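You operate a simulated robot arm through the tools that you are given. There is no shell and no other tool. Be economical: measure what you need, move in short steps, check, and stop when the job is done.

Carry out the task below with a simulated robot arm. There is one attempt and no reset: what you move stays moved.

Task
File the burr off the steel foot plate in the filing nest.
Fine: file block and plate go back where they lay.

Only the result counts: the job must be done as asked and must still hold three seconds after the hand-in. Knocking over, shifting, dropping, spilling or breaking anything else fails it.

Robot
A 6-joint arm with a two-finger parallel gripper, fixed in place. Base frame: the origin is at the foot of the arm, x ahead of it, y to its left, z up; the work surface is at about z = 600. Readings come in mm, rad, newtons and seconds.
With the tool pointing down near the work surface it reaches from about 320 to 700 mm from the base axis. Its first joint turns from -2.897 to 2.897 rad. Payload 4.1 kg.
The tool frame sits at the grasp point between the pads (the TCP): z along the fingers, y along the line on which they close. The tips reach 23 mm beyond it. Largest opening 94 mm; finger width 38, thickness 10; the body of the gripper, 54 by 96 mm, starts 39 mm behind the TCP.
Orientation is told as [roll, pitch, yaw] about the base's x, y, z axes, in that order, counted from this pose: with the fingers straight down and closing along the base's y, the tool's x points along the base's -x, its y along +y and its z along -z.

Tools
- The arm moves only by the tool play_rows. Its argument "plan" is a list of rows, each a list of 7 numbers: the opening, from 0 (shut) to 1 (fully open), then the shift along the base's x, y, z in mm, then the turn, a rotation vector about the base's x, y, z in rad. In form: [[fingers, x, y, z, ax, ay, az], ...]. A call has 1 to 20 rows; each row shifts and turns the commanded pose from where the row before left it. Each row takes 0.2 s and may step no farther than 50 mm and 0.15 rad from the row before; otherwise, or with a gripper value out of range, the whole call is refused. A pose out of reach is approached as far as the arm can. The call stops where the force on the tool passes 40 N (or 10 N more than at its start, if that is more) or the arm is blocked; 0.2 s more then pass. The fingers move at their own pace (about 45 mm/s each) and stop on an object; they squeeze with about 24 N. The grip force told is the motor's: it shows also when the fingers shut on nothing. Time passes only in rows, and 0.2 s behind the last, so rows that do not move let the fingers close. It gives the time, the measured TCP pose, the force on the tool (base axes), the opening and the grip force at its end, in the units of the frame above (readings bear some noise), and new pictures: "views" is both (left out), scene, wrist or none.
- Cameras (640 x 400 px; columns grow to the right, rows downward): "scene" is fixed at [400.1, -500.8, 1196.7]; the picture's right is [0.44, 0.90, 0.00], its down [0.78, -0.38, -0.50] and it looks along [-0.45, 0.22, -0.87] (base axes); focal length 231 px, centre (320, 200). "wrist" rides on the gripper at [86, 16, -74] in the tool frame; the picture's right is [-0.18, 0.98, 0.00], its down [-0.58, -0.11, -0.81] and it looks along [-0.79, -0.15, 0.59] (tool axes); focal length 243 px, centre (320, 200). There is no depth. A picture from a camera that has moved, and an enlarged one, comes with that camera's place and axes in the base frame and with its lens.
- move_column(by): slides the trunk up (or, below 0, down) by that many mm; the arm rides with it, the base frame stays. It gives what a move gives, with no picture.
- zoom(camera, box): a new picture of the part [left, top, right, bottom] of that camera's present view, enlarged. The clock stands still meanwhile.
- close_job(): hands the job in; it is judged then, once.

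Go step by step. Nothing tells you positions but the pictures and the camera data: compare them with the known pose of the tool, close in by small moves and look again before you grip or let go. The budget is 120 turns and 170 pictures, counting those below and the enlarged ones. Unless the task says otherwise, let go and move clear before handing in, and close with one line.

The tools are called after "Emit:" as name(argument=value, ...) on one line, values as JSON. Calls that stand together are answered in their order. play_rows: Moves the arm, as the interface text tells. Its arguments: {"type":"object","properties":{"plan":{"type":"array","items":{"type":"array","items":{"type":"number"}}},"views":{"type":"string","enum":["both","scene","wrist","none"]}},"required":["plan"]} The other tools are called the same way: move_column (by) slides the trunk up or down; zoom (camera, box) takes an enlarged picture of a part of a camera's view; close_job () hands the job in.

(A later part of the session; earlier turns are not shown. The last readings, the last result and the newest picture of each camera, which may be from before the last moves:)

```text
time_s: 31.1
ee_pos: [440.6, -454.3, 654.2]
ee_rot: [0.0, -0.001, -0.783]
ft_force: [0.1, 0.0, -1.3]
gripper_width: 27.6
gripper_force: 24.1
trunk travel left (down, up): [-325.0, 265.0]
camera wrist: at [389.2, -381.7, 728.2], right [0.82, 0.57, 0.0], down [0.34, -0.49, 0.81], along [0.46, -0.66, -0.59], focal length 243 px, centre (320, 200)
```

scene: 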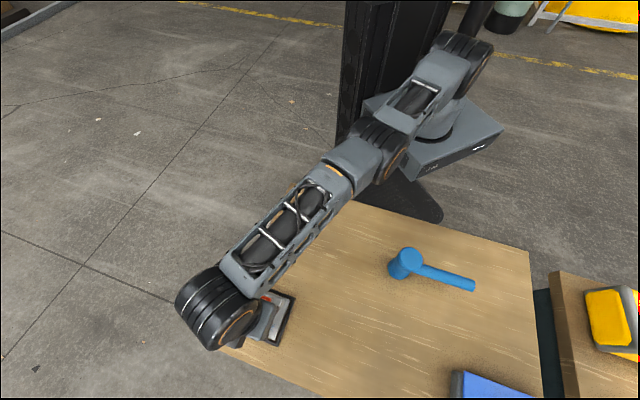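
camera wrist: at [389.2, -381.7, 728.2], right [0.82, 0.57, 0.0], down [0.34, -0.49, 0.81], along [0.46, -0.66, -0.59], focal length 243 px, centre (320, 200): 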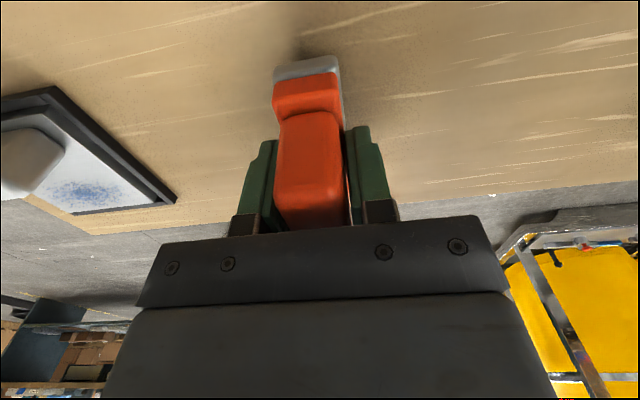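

Emit:
play_rows(plan=[[0, -0.8, 0, -3, 0, 0, 0], [0, 0, 0, -3, 0, 0, 0], [0, 0, 0, -1.5, 0, 0, 0], [0, 0, 0, -1, 0, 0, 0], [0, 0, 0, 0, 0, 0, 0]], views="wrist")

```text
time_s: 32.3
ee_pos: [437.4, -455.1, 646.8]
ee_rot: [0.0, 0.0, -0.784]
ft_force: [0.0, -1.2, -1.1]
gripper_width: 27.5
gripper_force: 24.0
trunk travel left (down, up): [-325.0, 265.0]
camera wrist: at [387.5, -382.0, 720.0], right [0.82, 0.57, 0.0], down [0.34, -0.49, 0.81], along [0.46, -0.66, -0.59], focal length 243 px, centre (320, 200)
```

wrist: 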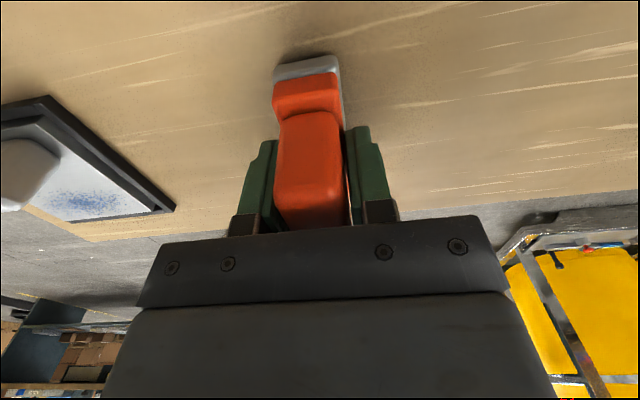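

Emit:
play_rows(plan=[[0, 0.4, 0.3, -0.8, 0, 0, 0], [0, 0, 0, -0.8, 0, 0, 0], [0, 0, 0, 0, 0, 0, 0]], views="wrist")

Emit:
zoom(camera="wrist", box=[160, 40, 480, 240])

```text
time_s: 33.1
ee_pos: [439.9, -454.5, 644.7]
ee_rot: [-0.001, -0.001, -0.784]
ft_force: [-1.1, 0.5, -2.3]
gripper_width: 27.4
gripper_force: 23.6
trunk travel left (down, up): [-325.0, 265.0]
camera wrist: at [388.4, -381.4, 718.4], right [0.82, 0.57, 0.0], down [0.34, -0.49, 0.81], along [0.46, -0.66, -0.59], focal length 243 px, centre (320, 200)
```

wrist: 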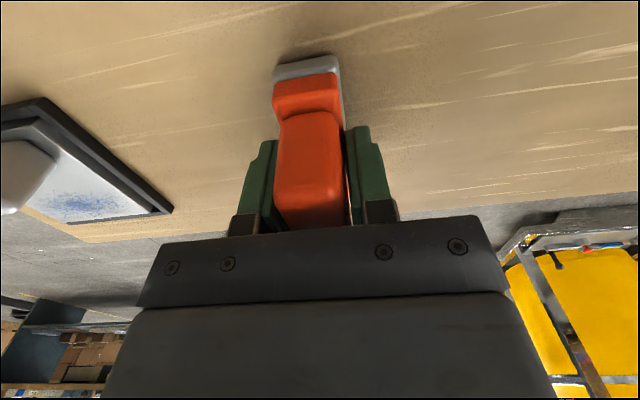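

```text
2.00 times, centred on (320, 140) of wrist
camera zoom: at [388.4, -381.4, 718.4], right [0.82, 0.57, 0.0], down [0.34, -0.49, 0.81], along [0.46, -0.66, -0.59], focal length 485 px, centre (320, 320)
```

zoom: 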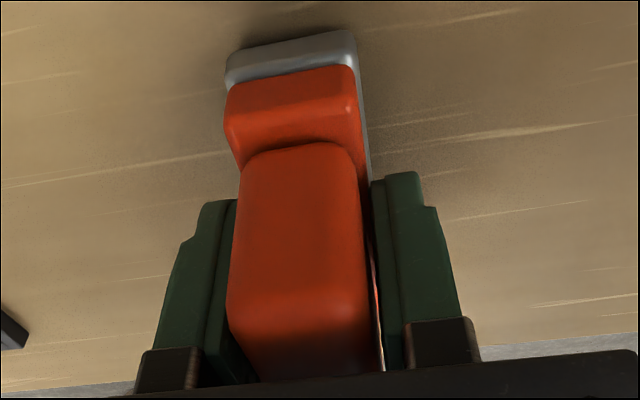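

Emit:
play_rows(plan=[[0, 0, 0, -0.7, 0, 0, 0], [0, 0, 0, -0.7, 0, 0, 0], [0, 0, 0, 0, 0, 0, 0]], views="none")

```text
time_s: 33.9
ee_pos: [439.4, -454.1, 643.9]
ee_rot: [-0.001, -0.002, -0.784]
ft_force: [-0.4, 0.5, 6.3]
gripper_width: 27.6
gripper_force: 24.2
trunk travel left (down, up): [-325.0, 265.0]
```

Contact. I'll release, rise and check the block's position against the original.

Emit:
play_rows(plan=[[0.4, 0, 0, 0.5, 0, 0, 0], [0.7, 0, 0, 0, 0, 0, 0], [1, 0, 0, 0, 0, 0, 0], [1, 0, 0, 0, 0, 0, 0], [1, 0, 0, 10, 0, 0, 0], [1, 0, 0, 35, 0, 0, 0], [1, 0, 0, 0, 0, 0, 0], [1, 0, 0, 0, 0, 0, 0]], views="wrist")

Emit:
zoom(camera="wrist", box=[200, 0, 440, 160])

```text
time_s: 35.7
ee_pos: [440.5, -454.5, 687.4]
ee_rot: [0.001, 0.0, -0.782]
ft_force: [0.1, 1.1, 0.5]
gripper_width: 94.3
gripper_force: 0.1
trunk travel left (down, up): [-325.0, 265.0]
camera wrist: at [388.3, -381.1, 761.2], right [0.82, 0.57, 0.0], down [0.34, -0.49, 0.81], along [0.46, -0.66, -0.59], focal length 243 px, centre (320, 200)
```

wrist: 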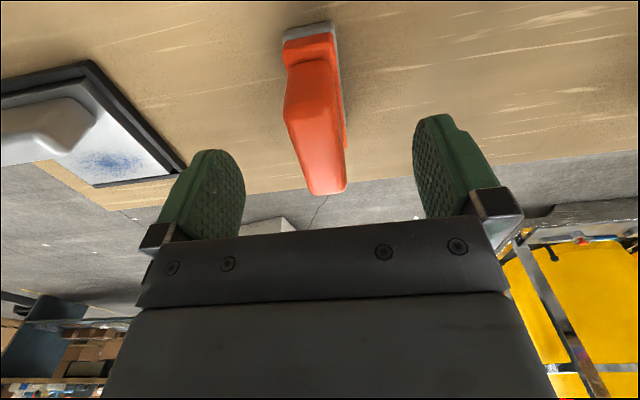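

```text
2.50 times, centred on (320, 80) of wrist
camera zoom: at [388.3, -381.1, 761.2], right [0.82, 0.57, 0.0], down [0.34, -0.49, 0.81], along [0.46, -0.66, -0.59], focal length 606 px, centre (320, 500)
```

zoom: 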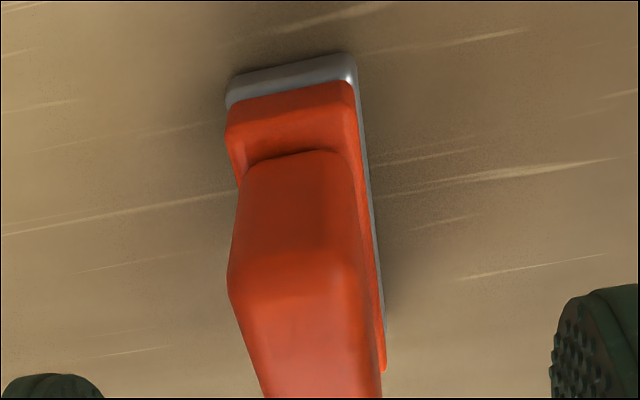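

The block ended up about 2 mm beyond its original spot, which I'll correct on the final return. Now I'll tilt the tool 0.28 rad outward about the closing axis, then descend and regrip.

Emit:
play_rows(plan=[[1, -0.6, -0.6, 3, -0.099, -0.099, 0], [1, -0.6, -0.6, 0, -0.099, -0.099, 0], [1, 0, 0, 0, 0, 0, 0], [1, 0, 0, 0, 0, 0, 0]])

Emit:
zoom(camera="wrist", box=[200, 0, 440, 160])

```text
time_s: 36.7
ee_pos: [437.8, -455.5, 690.5]
ee_rot: [0.001, -0.281, -0.785]
ft_force: [-0.2, -1.1, 0.5]
gripper_width: 93.9
gripper_force: 0.0
trunk travel left (down, up): [-325.0, 265.0]
camera wrist: at [374.2, -370.6, 737.7], right [0.82, 0.57, 0.05], down [0.16, -0.31, 0.94], along [0.55, -0.76, -0.35], focal length 243 px, centre (320, 200)
```

scene: 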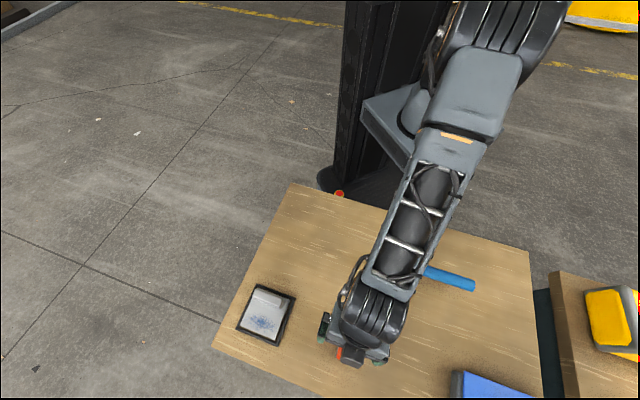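
wrist: 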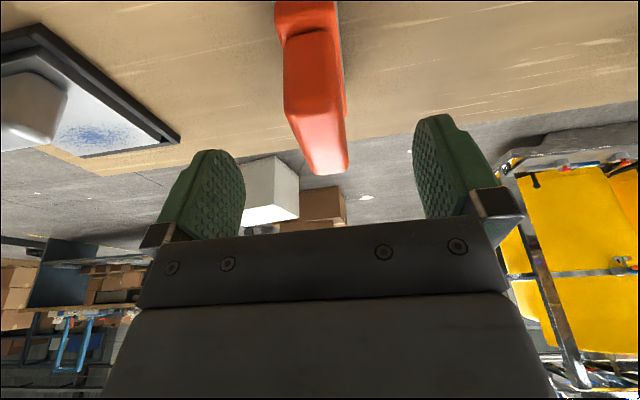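

```text
2.50 times, centred on (320, 80) of wrist
camera zoom: at [374.2, -370.6, 737.7], right [0.82, 0.57, 0.05], down [0.16, -0.31, 0.94], along [0.55, -0.76, -0.35], focal length 606 px, centre (320, 500)
```

zoom: 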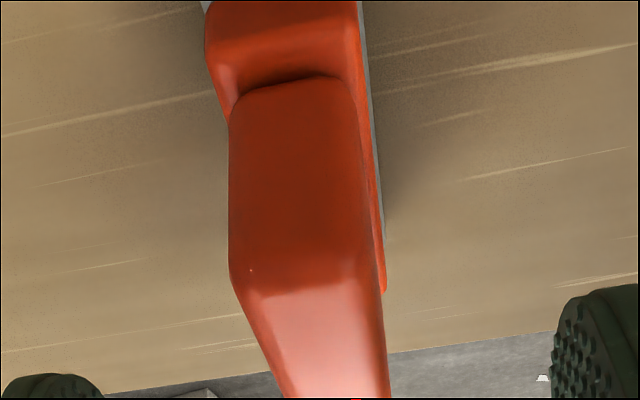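

The tilt is right. I'll descend to z≈648 and grip.

Emit:
play_rows(plan=[[1, 0, 0, -18, 0, 0, 0], [1, 0, 0, -15, 0, 0, 0], [1, 0, 0, -9, 0, 0, 0], [1, 0, 0, 0, 0, 0, 0], [0, 0, 0, 0, 0, 0, 0], [0, 0, 0, 0, 0, 0, 0], [0, 0, 0, 0, 0, 0, 0], [0, 0, 0, 0, 0, 0, 0], [0, 0, 0, 0, 0, 0, 0], [0, 0, 0, 0, 0, 0, 0]])

Emit:
zoom(camera="wrist", box=[160, 0, 480, 240])

```text
time_s: 38.9
ee_pos: [436.5, -453.8, 650.1]
ee_rot: [0.001, -0.278, -0.783]
ft_force: [0.0, -0.4, 0.2]
gripper_width: 27.3
gripper_force: 24.3
trunk travel left (down, up): [-325.0, 265.0]
camera wrist: at [373.3, -369.7, 696.7], right [0.82, 0.57, 0.05], down [0.16, -0.31, 0.94], along [0.55, -0.76, -0.35], focal length 243 px, centre (320, 200)
```

scene: 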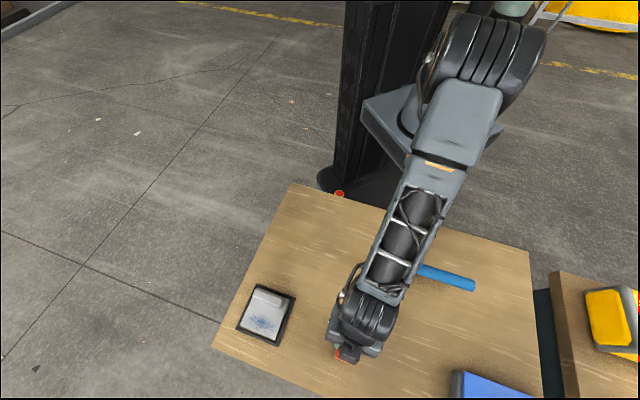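
wrist: 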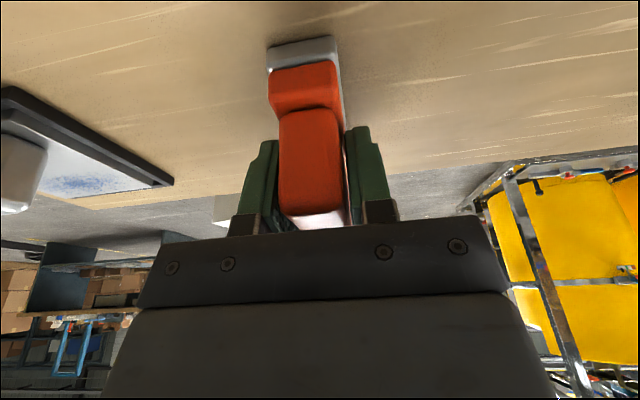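

```text
1.67 times, centred on (320, 120) of wrist
camera zoom: at [373.3, -369.7, 696.7], right [0.82, 0.57, 0.05], down [0.16, -0.31, 0.94], along [0.55, -0.76, -0.35], focal length 404 px, centre (320, 333)
```

zoom: 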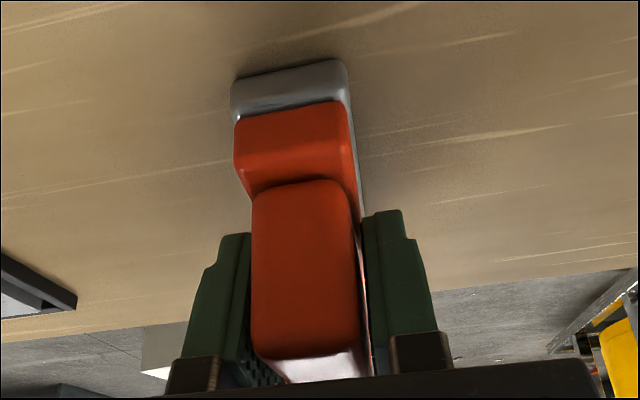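

Gripped with the tilt. I'll lift and carry it gently to above the patch.

Emit:
play_rows(plan=[[0, 0, 0, 5, 0, 0, 0], [0, 0, 0, 15, 0, 0, 0], [0, 0, 0, 20, 0, 0, 0], [0, 0, 0, 15, 0, 0, 0], [0, 0, 0, 5, 0, 0, 0], [0, -6.6, -9.1, 0, 0, 0, 0], [0, -15, -20.8, 0, 0, 0, 0], [0, -20, -27.7, 0, 0, 0, 0], [0, -20, -27.7, 0, 0, 0, 0], [0, -20, -27.7, 0, 0, 0, 0], [0, -17, -23.6, 0, 0, 0, 0], [0, -9, -12.5, 0, 0, 0, 0], [0, -5, -7, 0, 0, 0, 0], [0, 0, 0, 0, 0, 0, 0], [0, 0, 0, 0, 0, 0, 0]])

Emit:
zoom(camera="wrist", box=[160, 0, 480, 240])

Emit:
zoom(camera="scene", box=[210, 250, 335, 350])

```text
time_s: 42.1
ee_pos: [324.7, -611.7, 709.4]
ee_rot: [0.001, -0.279, -0.782]
ft_force: [1.2, 0.0, -0.8]
gripper_width: 27.2
gripper_force: 23.9
trunk travel left (down, up): [-325.0, 265.0]
camera wrist: at [261.7, -525.8, 756.7], right [0.82, 0.57, 0.05], down [0.16, -0.31, 0.94], along [0.55, -0.76, -0.35], focal length 243 px, centre (320, 200)
```

scene: 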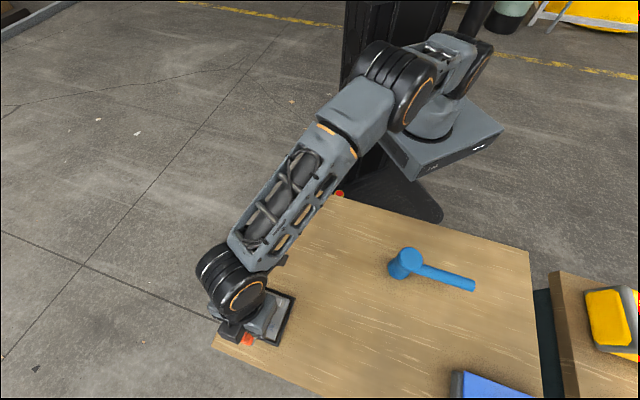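
wrist: 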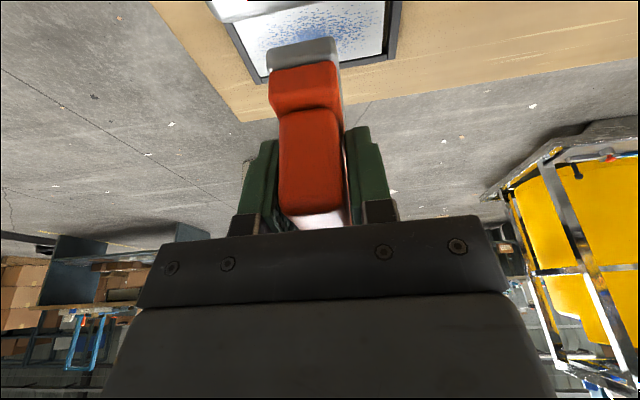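

```text
1.67 times, centred on (320, 120) of wrist
camera zoom: at [261.7, -525.8, 756.7], right [0.82, 0.57, 0.05], down [0.16, -0.31, 0.94], along [0.55, -0.76, -0.35], focal length 404 px, centre (320, 333)
```

zoom: 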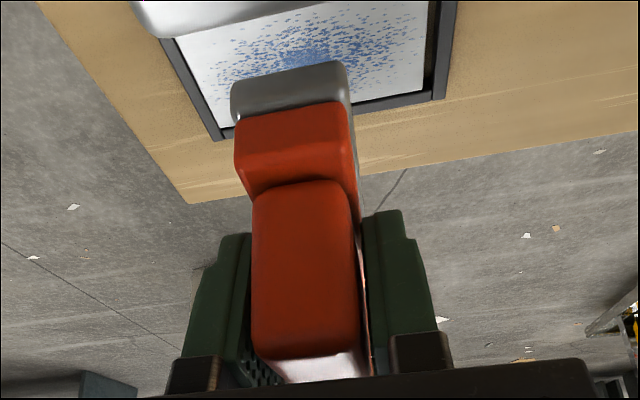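

```text
4.00 times, centred on (272, 300) of scene
camera zoom: at [400.1, -500.8, 1196.7], right [0.44, 0.9, 0.0], down [0.78, -0.38, -0.5], along [-0.45, 0.22, -0.87], focal length 925 px, centre (510, -200)
```

zoom: 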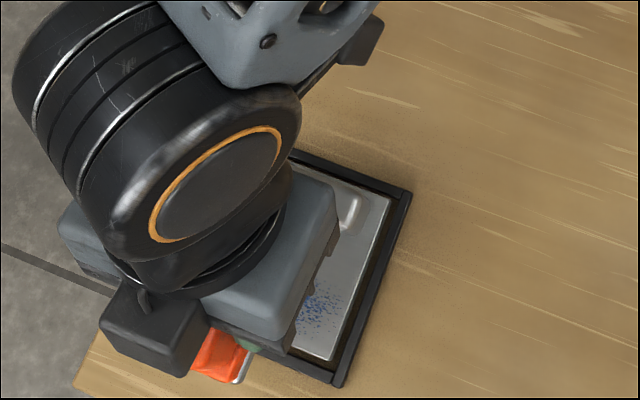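

Reach is fine with the tilt. I'll shift 3 mm outward for rib clearance, lower to just above the plate and check.

Emit:
play_rows(plan=[[0, 2.1, -2.1, -10, 0, 0, 0], [0, 0, 0, -15, 0, 0, 0], [0, 0, 0, -13, 0, 0, 0], [0, 0, 0, -5, 0, 0, 0], [0, 0, 0, 0, 0, 0, 0]])

Emit:
zoom(camera="wrist", box=[160, 0, 480, 200])

Emit:
zoom(camera="scene", box=[210, 270, 310, 370])

```text
time_s: 43.3
ee_pos: [327.2, -613.2, 666.0]
ee_rot: [-0.001, -0.279, -0.783]
ft_force: [0.1, -0.5, -1.6]
gripper_width: 27.2
gripper_force: 24.7
trunk travel left (down, up): [-325.0, 265.0]
camera wrist: at [264.2, -527.6, 712.7], right [0.82, 0.57, 0.05], down [0.16, -0.31, 0.94], along [0.55, -0.76, -0.35], focal length 243 px, centre (320, 200)
```

scene: 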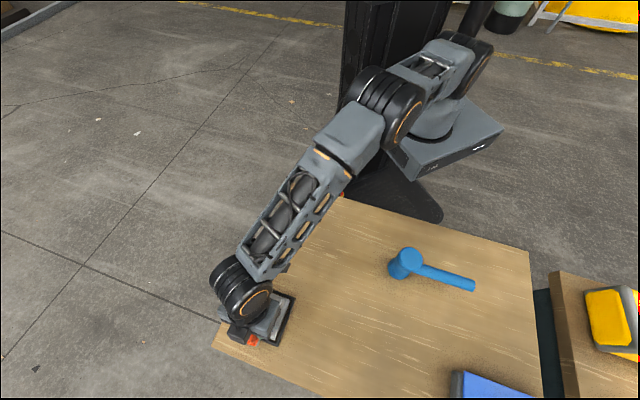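
wrist: 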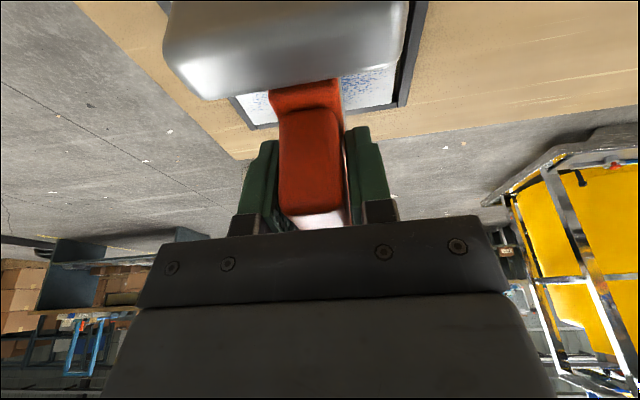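

```text
2.00 times, centred on (320, 100) of wrist
camera zoom: at [264.2, -527.6, 712.7], right [0.82, 0.57, 0.05], down [0.16, -0.31, 0.94], along [0.55, -0.76, -0.35], focal length 485 px, centre (320, 400)
```

zoom: 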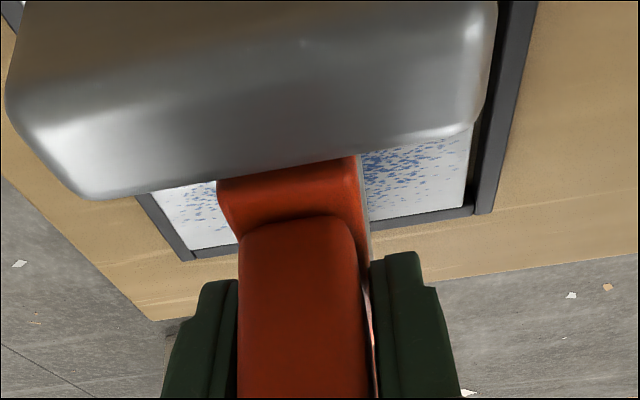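

```text
4.00 times, centred on (260, 320) of scene
camera zoom: at [400.1, -500.8, 1196.7], right [0.44, 0.9, 0.0], down [0.78, -0.38, -0.5], along [-0.45, 0.22, -0.87], focal length 925 px, centre (560, -280)
```

zoom: 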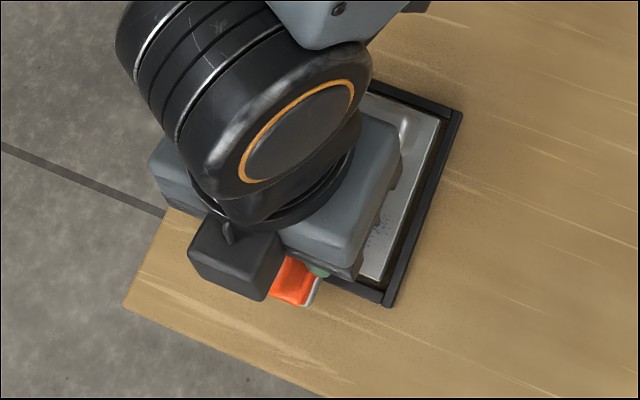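

Clearance to the rib should be about 5 mm or more. I'll lower until there's contact.

Emit:
play_rows(plan=[[0, 0, 0, -4, 0, 0, 0], [0, 0, 0, -2, 0, 0, 0], [0, 0, 0, 0, 0, 0, 0]], views="none")

```text
time_s: 44.1
ee_pos: [328.1, -612.4, 662.0]
ee_rot: [-0.002, -0.284, -0.783]
ft_force: [1.4, 0.8, 8.5]
gripper_width: 27.5
gripper_force: 24.2
trunk travel left (down, up): [-325.0, 265.0]
```

Contact came about 3 mm early, so I'll look before stroking.

Emit:
zoom(camera="scene", box=[230, 290, 300, 360])

Emit:
zoom(camera="wrist", box=[200, 0, 440, 150])

```text
5.71 times, centred on (265, 325) of scene
camera zoom: at [400.1, -500.8, 1196.7], right [0.44, 0.9, 0.0], down [0.78, -0.38, -0.5], along [-0.45, 0.22, -0.87], focal length 1321 px, centre (634, -514)
```

zoom: 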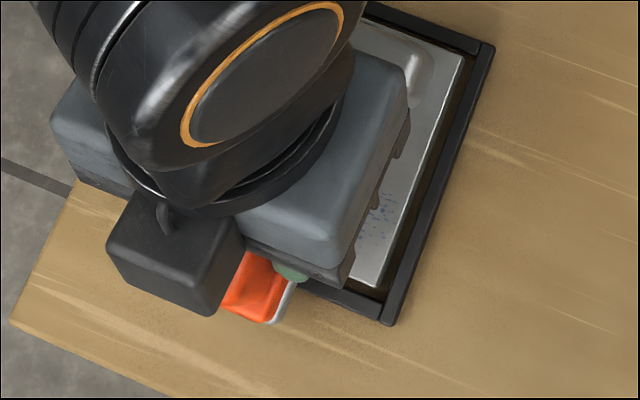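

```text
2.67 times, centred on (320, 75) of wrist
camera zoom: at [264.2, -527.8, 708.4], right [0.82, 0.57, 0.05], down [0.16, -0.31, 0.94], along [0.55, -0.76, -0.35], focal length 647 px, centre (320, 533)
```

zoom: 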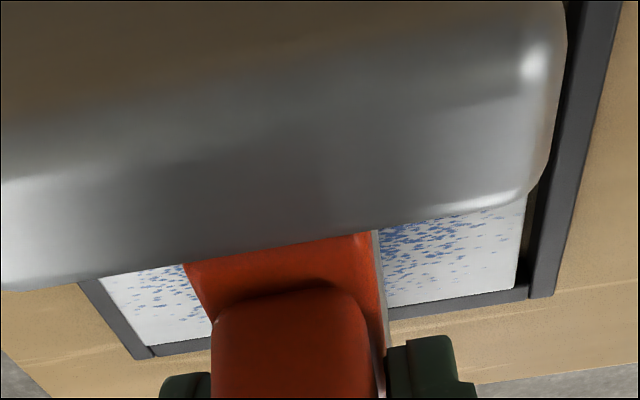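

The plate is about 12 mm thick, so contact at z≈612 is the file lying flat on the plate. I'll make a first stroke along the rib direction and see whether the marks come off.

Emit:
play_rows(plan=[[0, 3, 3, 0, 0, 0, 0], [0, 5, 5, 0, 0, 0, 0], [0, 5, 5, 0, 0, 0, 0], [0, 4, 4, 0, 0, 0, 0], [0, 0, 0, 0, 0, 0, 0]], views="wrist")

Emit:
zoom(camera="wrist", box=[200, 0, 440, 150])

```text
time_s: 45.3
ee_pos: [344.1, -595.4, 662.3]
ee_rot: [-0.002, -0.283, -0.783]
ft_force: [-2.9, -3.6, 14.2]
gripper_width: 27.2
gripper_force: 23.8
trunk travel left (down, up): [-325.0, 265.0]
camera wrist: at [280.5, -510.6, 708.3], right [0.82, 0.57, 0.05], down [0.16, -0.31, 0.94], along [0.55, -0.76, -0.35], focal length 243 px, centre (320, 200)
```

wrist: 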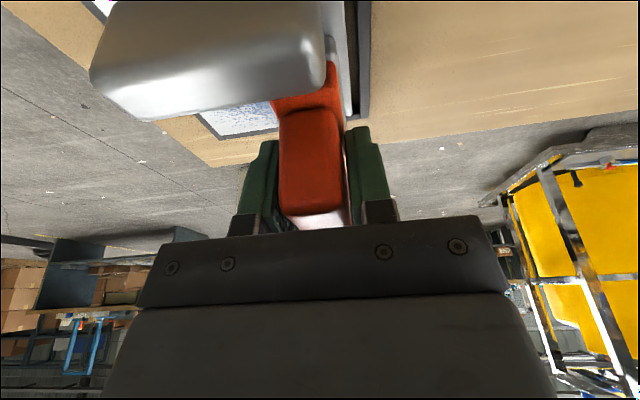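

```text
2.67 times, centred on (320, 75) of wrist
camera zoom: at [280.5, -510.6, 708.3], right [0.82, 0.57, 0.05], down [0.16, -0.31, 0.94], along [0.55, -0.76, -0.35], focal length 647 px, centre (320, 533)
```

zoom: 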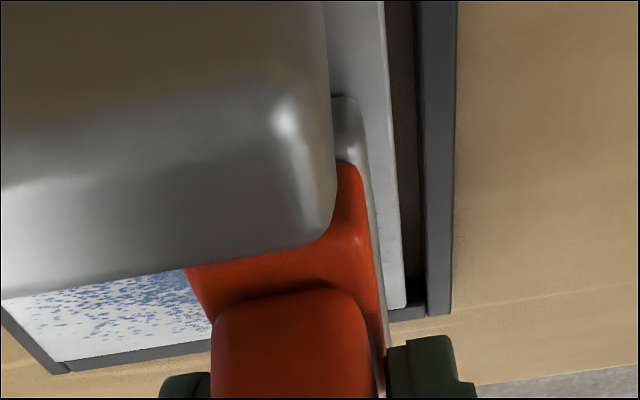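

Filing works and the force is moderate at 14 N. I'll stroke back across the whole patch.

Emit:
play_rows(plan=[[0, -4.6, -4.6, 0, 0, 0, 0], [0, -4.6, -4.6, 0, 0, 0, 0], [0, -4.6, -4.6, 0, 0, 0, 0], [0, -4.6, -4.6, 0, 0, 0, 0], [0, -4.6, -4.6, 0, 0, 0, 0], [0, -4.6, -4.6, 0, 0, 0, 0], [0, -4.6, -4.6, 0, 0, 0, 0], [0, -4.6, -4.6, 0, 0, 0, 0], [0, 0, 0, 0, 0, 0, 0]], views="both")

Emit:
zoom(camera="wrist", box=[200, 0, 440, 150])

```text
time_s: 47.3
ee_pos: [306.3, -632.4, 660.8]
ee_rot: [-0.001, -0.283, -0.784]
ft_force: [2.4, 1.7, 12.2]
gripper_width: 27.3
gripper_force: 24.2
trunk travel left (down, up): [-325.0, 265.0]
camera wrist: at [243.6, -548.0, 708.3], right [0.82, 0.57, 0.05], down [0.16, -0.31, 0.94], along [0.55, -0.76, -0.35], focal length 243 px, centre (320, 200)
```

scene: 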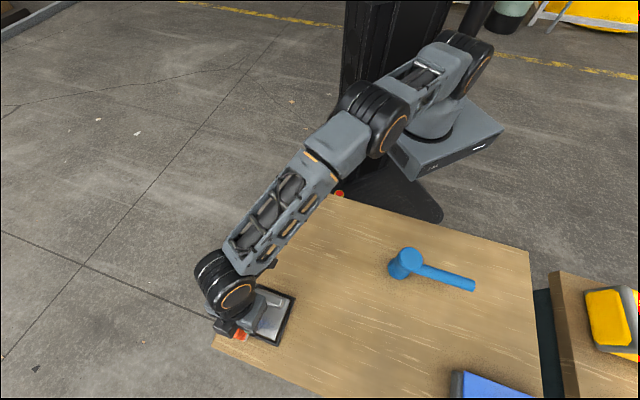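
wrist: 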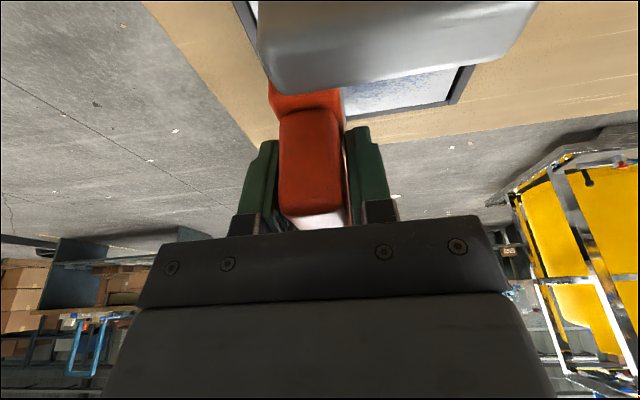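

```text
2.67 times, centred on (320, 75) of wrist
camera zoom: at [243.6, -548.0, 708.3], right [0.82, 0.57, 0.05], down [0.16, -0.31, 0.94], along [0.55, -0.76, -0.35], focal length 647 px, centre (320, 533)
```

zoom: 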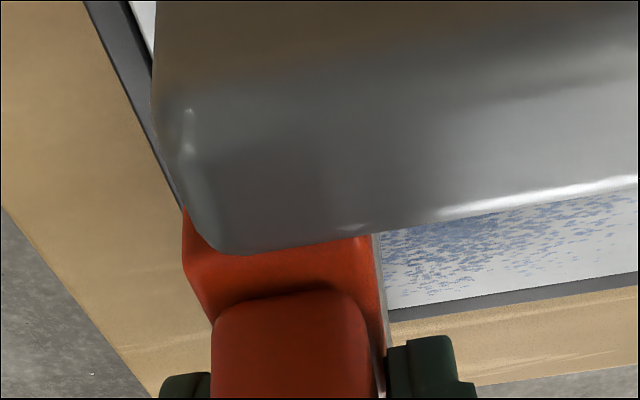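

The marks have faded but not gone, so more strokes are needed.

Emit:
play_rows(plan=[[0, 4.1, 4.1, 0, 0, 0, 0], [0, 4.1, 4.1, 0, 0, 0, 0], [0, 4.1, 4.1, 0, 0, 0, 0], [0, 4.1, 4.1, 0, 0, 0, 0], [0, 4.1, 4.1, 0, 0, 0, 0], [0, 4.1, 4.1, 0, 0, 0, 0], [0, 4.1, 4.1, 0, 0, 0, 0], [0, 4.1, 4.1, 0, 0, 0, 0], [0, 4.1, 4.1, 0, 0, 0, 0], [0, 0, 0, 0, 0, 0, 0], [0, -4.1, -4.1, 0, 0, 0, 0], [0, -4.1, -4.1, 0, 0, 0, 0], [0, -4.1, -4.1, 0, 0, 0, 0], [0, -4.1, -4.1, 0, 0, 0, 0], [0, -4.1, -4.1, 0, 0, 0, 0], [0, -4.1, -4.1, 0, 0, 0, 0], [0, -4.1, -4.1, 0, 0, 0, 0], [0, -4.1, -4.1, 0, 0, 0, 0], [0, -4.1, -4.1, 0, 0, 0, 0], [0, 0, 0, 0, 0, 0, 0]], views="wrist")

Emit:
zoom(camera="wrist", box=[200, 0, 440, 150])

```text
time_s: 51.5
ee_pos: [306.6, -632.2, 661.4]
ee_rot: [-0.003, -0.282, -0.784]
ft_force: [3.2, 2.2, 13.6]
gripper_width: 27.3
gripper_force: 23.8
trunk travel left (down, up): [-325.0, 265.0]
camera wrist: at [243.6, -547.4, 707.9], right [0.82, 0.57, 0.05], down [0.16, -0.31, 0.94], along [0.55, -0.76, -0.35], focal length 243 px, centre (320, 200)
```

wrist: 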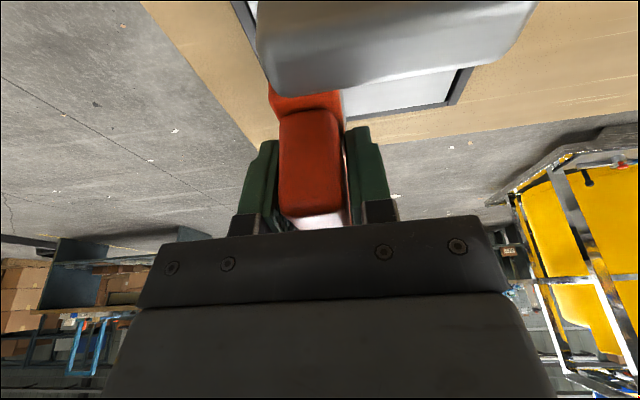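

```text
2.67 times, centred on (320, 75) of wrist
camera zoom: at [243.6, -547.4, 707.9], right [0.82, 0.57, 0.05], down [0.16, -0.31, 0.94], along [0.55, -0.76, -0.35], focal length 647 px, centre (320, 533)
```

zoom: 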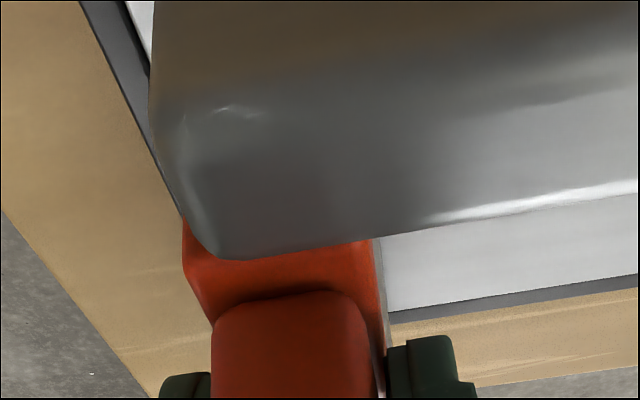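

The visible plate is clean. I'll run one more full cycle with slightly wider ends, then lift and inspect.

Emit:
play_rows(plan=[[0, -3.5, -3.5, 0, 0, 0, 0], [0, 4.7, 4.7, 0, 0, 0, 0], [0, 4.7, 4.7, 0, 0, 0, 0], [0, 4.7, 4.7, 0, 0, 0, 0], [0, 4.7, 4.7, 0, 0, 0, 0], [0, 4.7, 4.7, 0, 0, 0, 0], [0, 4.7, 4.7, 0, 0, 0, 0], [0, 4.7, 4.7, 0, 0, 0, 0], [0, 4.7, 4.7, 0, 0, 0, 0], [0, 4.7, 4.7, 0, 0, 0, 0], [0, -4.7, -4.7, 0, 0, 0, 0], [0, -4.7, -4.7, 0, 0, 0, 0], [0, -4.7, -4.7, 0, 0, 0, 0], [0, -4.7, -4.7, 0, 0, 0, 0], [0, -4.7, -4.7, 0, 0, 0, 0], [0, -4.7, -4.7, 0, 0, 0, 0], [0, -4.7, -4.7, 0, 0, 0, 0], [0, -4.7, -4.7, 0, 0, 0, 0], [0, -4.7, -4.7, 0, 0, 0, 0], [0, 0, 0, 0, 0, 0, 0]], views="none")

Emit:
play_rows(plan=[[0, 4, 4, 0, 0, 0, 0], [0, 5, 5, 0, 0, 0, 0], [0, 5, 5, 0, 0, 0, 0], [0, 5, 5, 0, 0, 0, 0], [0, 0, 0, 0, 0, 0, 0], [0, 0, 0, 10, 0, 0, 0], [0, 0, 0, 20, 0, 0, 0], [0, 0, 0, 25, 0, 0, 0], [0, 0, 0, 5, 0, 0, 0], [0, 0, 0, 0, 0, 0, 0]])

Emit:
zoom(camera="wrist", box=[160, 0, 480, 200])

```text
time_s: 55.7
ee_pos: [302.2, -635.2, 659.9]
ee_rot: [0.0, -0.279, -0.783]
ft_force: [0.5, 1.2, 5.4]
gripper_width: 27.3
gripper_force: 23.8
trunk travel left (down, up): [-325.0, 265.0]
```

```text
time_s: 57.9
ee_pos: [321.9, -617.0, 722.0]
ee_rot: [0.001, -0.279, -0.784]
ft_force: [-1.6, 0.4, -1.4]
gripper_width: 27.5
gripper_force: 24.3
trunk travel left (down, up): [-325.0, 265.0]
camera wrist: at [258.8, -532.6, 768.4], right [0.82, 0.57, 0.05], down [0.16, -0.31, 0.94], along [0.55, -0.76, -0.35], focal length 243 px, centre (320, 200)
```

scene: 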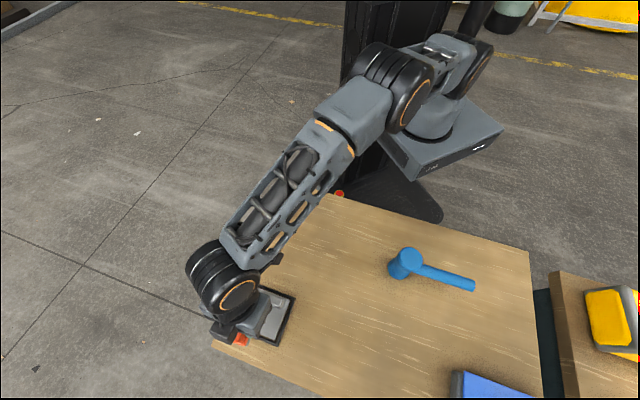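
wrist: 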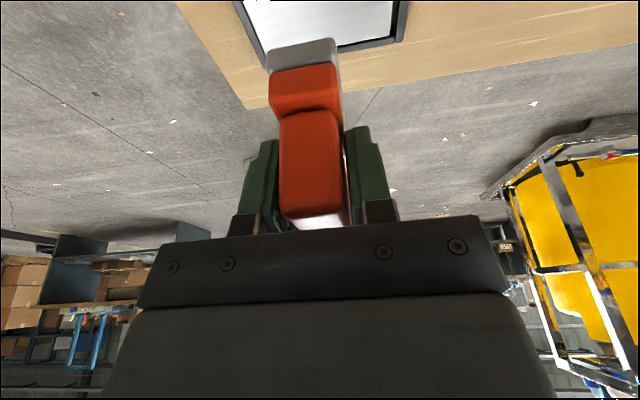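

```text
2.00 times, centred on (320, 100) of wrist
camera zoom: at [258.8, -532.6, 768.4], right [0.82, 0.57, 0.05], down [0.16, -0.31, 0.94], along [0.55, -0.76, -0.35], focal length 485 px, centre (320, 400)
```

zoom: 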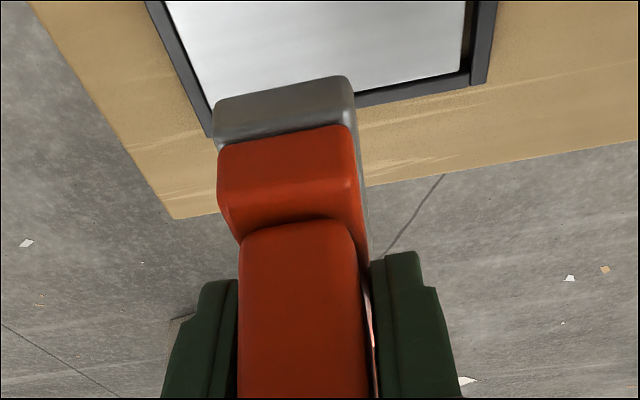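

The visible part of the plate is clean. I'll carry the block back to above its original place and check the plate on the way.

Emit:
play_rows(plan=[[0, 6, 8.7, 0, 0, 0, 0], [0, 14, 20.4, 0, 0, 0, 0], [0, 20, 29.1, 0, 0, 0, 0], [0, 20, 29.1, 0, 0, 0, 0], [0, 20, 29.1, 0, 0, 0, 0], [0, 18, 26.2, 0, 0, 0, 0], [0, 10, 14.5, 0, 0, 0, 0], [0, 5.3, 7.7, 0, 0, 0, 0], [0, 0, 0, -20, 0, 0, 0], [0, 0, 0, -20, 0, 0, 0], [0, 0, 0, -15, 0, 0, 0], [0, 0, 0, 0, 0, 0, 0], [0, 0, 0, 0, 0, 0, 0]])

Emit:
zoom(camera="scene", box=[220, 270, 310, 350])

Emit:
zoom(camera="wrist", box=[160, 0, 480, 240])

```text
time_s: 60.7
ee_pos: [437.9, -452.6, 665.5]
ee_rot: [-0.001, -0.279, -0.784]
ft_force: [-0.1, -1.5, -1.9]
gripper_width: 27.2
gripper_force: 23.7
trunk travel left (down, up): [-325.0, 265.0]
camera wrist: at [374.0, -367.7, 712.3], right [0.82, 0.57, 0.05], down [0.16, -0.31, 0.94], along [0.55, -0.76, -0.35], focal length 243 px, centre (320, 200)
```

scene: 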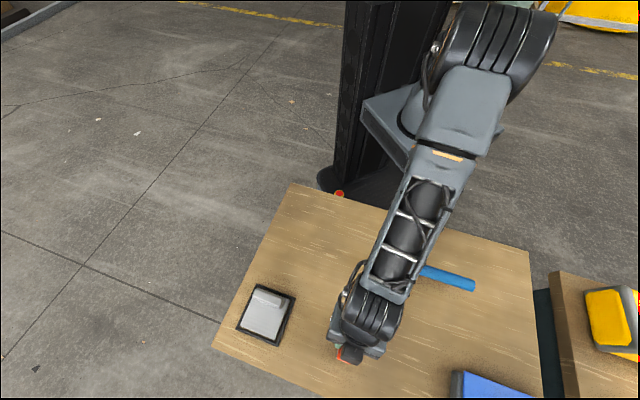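
wrist: 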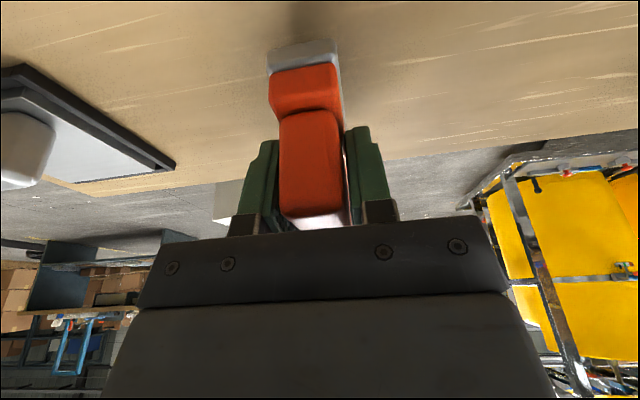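

```text
5.00 times, centred on (265, 310) of scene
camera zoom: at [400.1, -500.8, 1196.7], right [0.44, 0.9, 0.0], down [0.78, -0.38, -0.5], along [-0.45, 0.22, -0.87], focal length 1156 px, centre (595, -350)
```

zoom: 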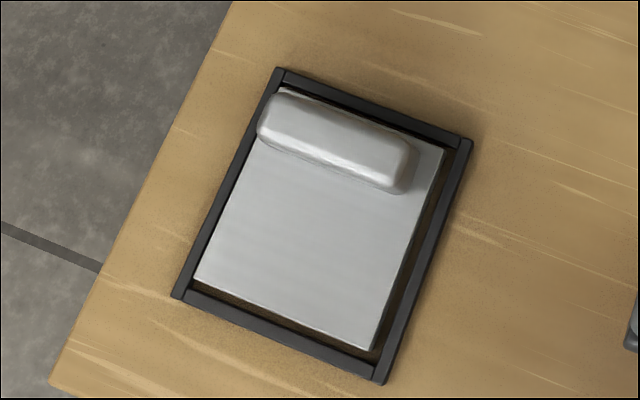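

```text
1.67 times, centred on (320, 120) of wrist
camera zoom: at [374.0, -367.7, 712.3], right [0.82, 0.57, 0.05], down [0.16, -0.31, 0.94], along [0.55, -0.76, -0.35], focal length 404 px, centre (320, 333)
```

zoom: 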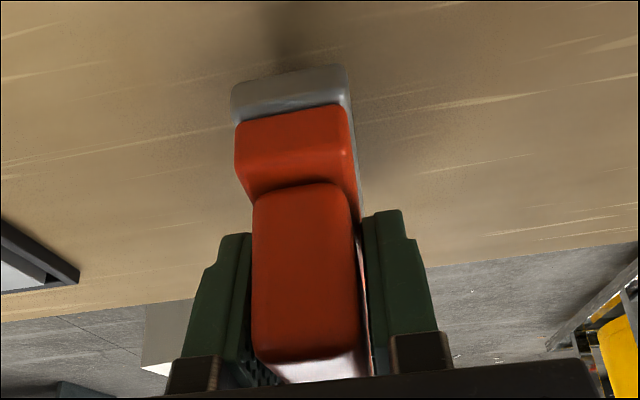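

The burr is gone and the nest hasn't moved. The commanded position matches the block's original spot, so I'll lower it.

Emit:
play_rows(plan=[[0, 0, 0, -7, 0, 0, 0], [0, 0, 0, -5, 0, 0, 0], [0, 0, 0, -3, 0, 0, 0], [0, 0, 0, -1, 0, 0, 0], [0, 0, 0, 0, 0, 0, 0]], views="none")

```text
time_s: 61.9
ee_pos: [436.2, -451.3, 649.5]
ee_rot: [0.001, -0.278, -0.783]
ft_force: [0.5, -0.9, -1.7]
gripper_width: 27.1
gripper_force: 24.2
trunk travel left (down, up): [-325.0, 265.0]
```

Emit:
play_rows(plan=[[0, 0, 0, -0.8, 0, 0, 0], [0, 0, 0, -0.8, 0, 0, 0], [0, 0, 0, 0, 0, 0, 0]], views="none")

```text
time_s: 62.7
ee_pos: [436.8, -452.1, 648.5]
ee_rot: [0.001, -0.282, -0.783]
ft_force: [-1.4, 0.8, 8.5]
gripper_width: 27.4
gripper_force: 23.3
trunk travel left (down, up): [-325.0, 265.0]
```

Contact, so I'll release, rise, untilt and inspect.

Emit:
play_rows(plan=[[0.3, 0, 0, 0.8, 0, 0, 0], [0.6, 0, 0, 0, 0, 0, 0], [1, 0, 0, 0, 0, 0, 0], [1, 0, 0, 0, 0, 0, 0], [1, 0, 0, 10, 0, 0, 0], [1, 0, 0, 30, 0, 0, 0], [1, 0, 0, 0, 0.099, 0.099, 0], [1, 0, 0, 0, 0.099, 0.099, 0], [1, 0, 0, 0, 0, 0, 0], [1, 0, 0, 0, 0, 0, 0]], views="wrist")

Emit:
zoom(camera="wrist", box=[200, 0, 440, 160])

```text
time_s: 64.9
ee_pos: [434.7, -453.2, 688.4]
ee_rot: [0.0, 0.001, -0.784]
ft_force: [-0.2, 0.8, -0.3]
gripper_width: 93.8
gripper_force: 0.1
trunk travel left (down, up): [-325.0, 265.0]
camera wrist: at [384.8, -380.6, 762.9], right [0.82, 0.57, 0.0], down [0.34, -0.49, 0.81], along [0.46, -0.66, -0.59], focal length 243 px, centre (320, 200)
```

wrist: 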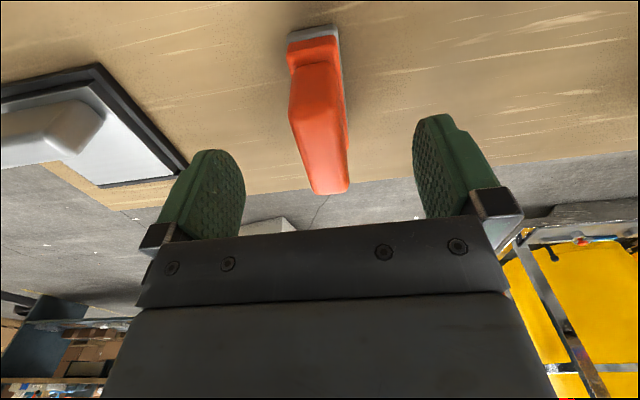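

```text
2.50 times, centred on (320, 80) of wrist
camera zoom: at [384.8, -380.6, 762.9], right [0.82, 0.57, 0.0], down [0.34, -0.49, 0.81], along [0.46, -0.66, -0.59], focal length 606 px, centre (320, 500)
```

zoom: 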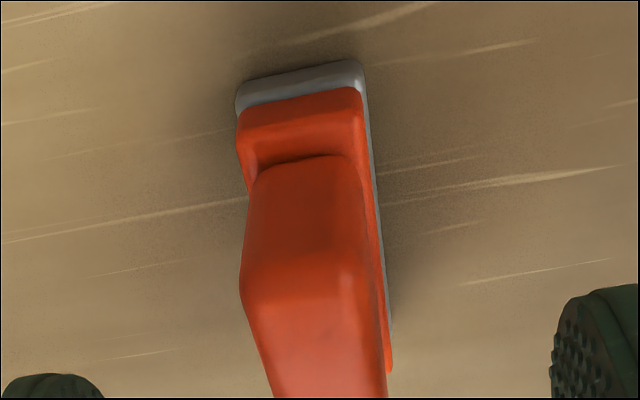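

The block is within about 2 mm of its original spot. Next I'll go back over the plate's rib at yaw +45°.

Emit:
play_rows(plan=[[1, -13.35, -11.14, 4, 0, 0, 0.1427], [1, -13.35, -11.14, 4, 0, 0, 0.1427], [1, -13.35, -11.14, 4, 0, 0, 0.1427], [1, -13.35, -11.14, 4, 0, 0, 0.1427], [1, -13.35, -11.14, 4, 0, 0, 0.1427], [1, -13.35, -11.14, 4, 0, 0, 0.1427], [1, -13.35, -11.14, 4, 0, 0, 0.1427], [1, -13.35, -11.14, 0, 0, 0, 0.1427], [1, -13.35, -11.14, 0, 0, 0, 0.1427], [1, -13.35, -11.14, 0, 0, 0, 0.1427], [1, -13.3, -11.1, 0, 0, 0, 0.1427], [1, 0, 0, 0, 0, 0, 0], [1, 0, 0, 0, 0, 0, 0]])

Emit:
zoom(camera="wrist", box=[160, 0, 400, 160])

Emit:
zoom(camera="scene", box=[210, 270, 380, 400])

```text
time_s: 67.7
ee_pos: [290.1, -576.2, 717.9]
ee_rot: [0.0, -0.003, 0.788]
ft_force: [0.1, -0.3, -0.4]
gripper_width: 93.9
gripper_force: 0.0
trunk travel left (down, up): [-325.0, 265.0]
camera wrist: at [215.9, -624.8, 791.0], right [-0.57, 0.82, 0.0], down [0.49, 0.34, 0.81], along [0.66, 0.46, -0.59], focal length 243 px, centre (320, 200)
```

scene: 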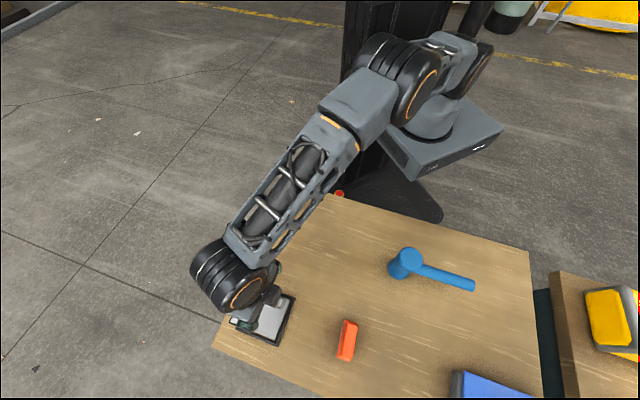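
wrist: 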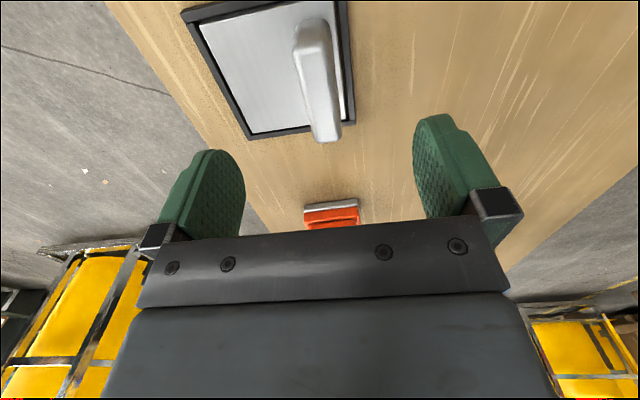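

```text
2.50 times, centred on (280, 80) of wrist
camera zoom: at [215.9, -624.8, 791.0], right [-0.57, 0.82, 0.0], down [0.49, 0.34, 0.81], along [0.66, 0.46, -0.59], focal length 606 px, centre (420, 500)
```

zoom: 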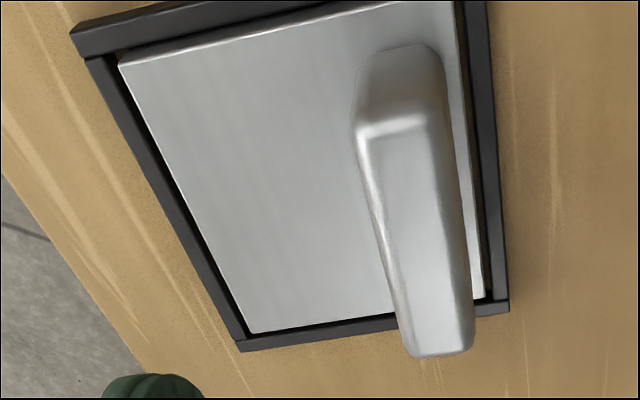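

```text
3.08 times, centred on (295, 335) of scene
camera zoom: at [400.1, -500.8, 1196.7], right [0.44, 0.9, 0.0], down [0.78, -0.38, -0.5], along [-0.45, 0.22, -0.87], focal length 711 px, centre (397, -215)
```

zoom: 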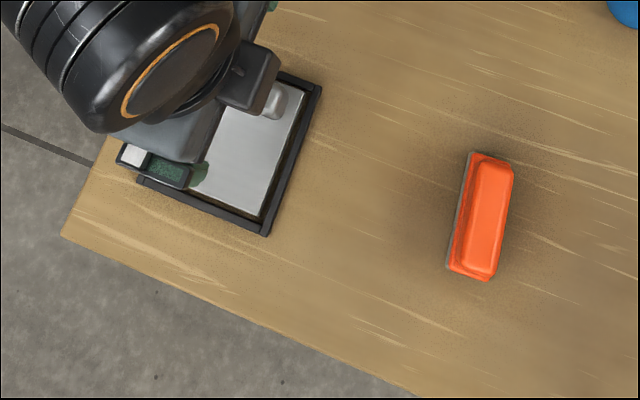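

The plate is still seated and the rib lies under the TCP. I'll descend to z≈638 and grip it.

Emit:
play_rows(plan=[[1, -0.3, 0.3, -25, 0, 0, -0.003], [1, 0, 0, -25, 0, 0, 0], [1, 0, 0, -20, 0, 0, 0], [1, 0, 0, -9.5, 0, 0, 0], [1, 0, 0, 0, 0, 0, 0], [0, 0, 0, 0, 0, 0, 0], [0, 0, 0, 0, 0, 0, 0], [0, 0, 0, 0, 0, 0, 0], [0, 0, 0, 0, 0, 0, 0], [0, 0, 0, 0, 0, 0, 0], [0, 0, 0, 0, 0, 0, 0]], views="wrist")

Emit:
zoom(camera="wrist", box=[90, 0, 390, 200])

Emit:
zoom(camera="scene", box=[220, 270, 310, 350])

```text
time_s: 70.1
ee_pos: [289.3, -575.0, 638.0]
ee_rot: [0.0, 0.0, 0.783]
ft_force: [-0.7, 0.5, 0.0]
gripper_width: 21.8
gripper_force: 23.7
trunk travel left (down, up): [-325.0, 265.0]
camera wrist: at [215.9, -625.2, 710.9], right [-0.56, 0.83, 0.0], down [0.49, 0.33, 0.81], along [0.67, 0.45, -0.59], focal length 243 px, centre (320, 200)
```

wrist: 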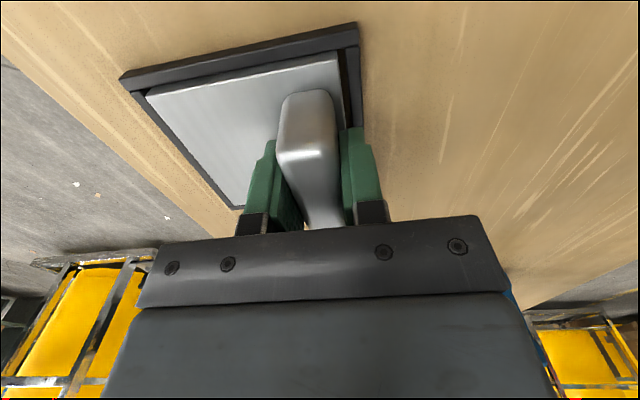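

```text
2.00 times, centred on (240, 100) of wrist
camera zoom: at [215.9, -625.2, 710.9], right [-0.56, 0.83, 0.0], down [0.49, 0.33, 0.81], along [0.67, 0.45, -0.59], focal length 485 px, centre (480, 400)
```

zoom: 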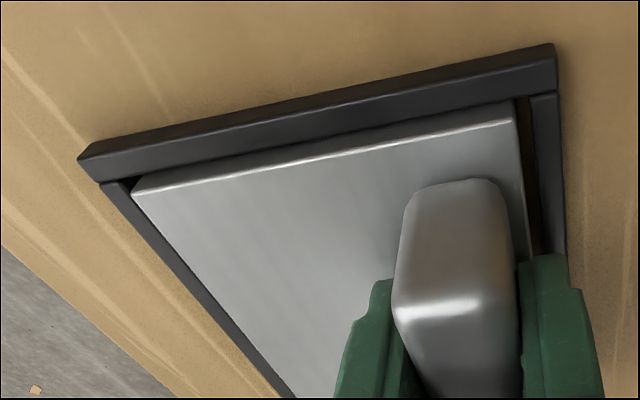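

```text
5.00 times, centred on (265, 310) of scene
camera zoom: at [400.1, -500.8, 1196.7], right [0.44, 0.9, 0.0], down [0.78, -0.38, -0.5], along [-0.45, 0.22, -0.87], focal length 1156 px, centre (595, -350)
```

zoom: 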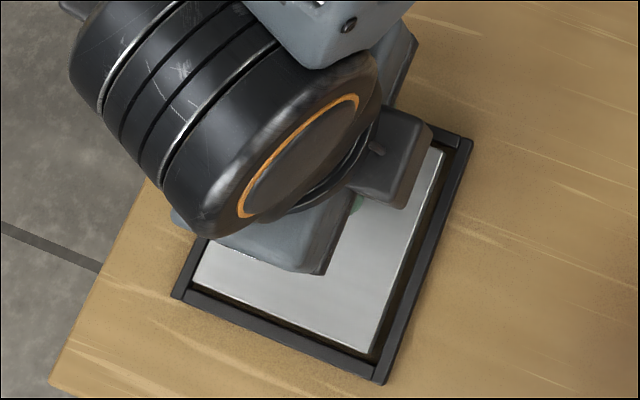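

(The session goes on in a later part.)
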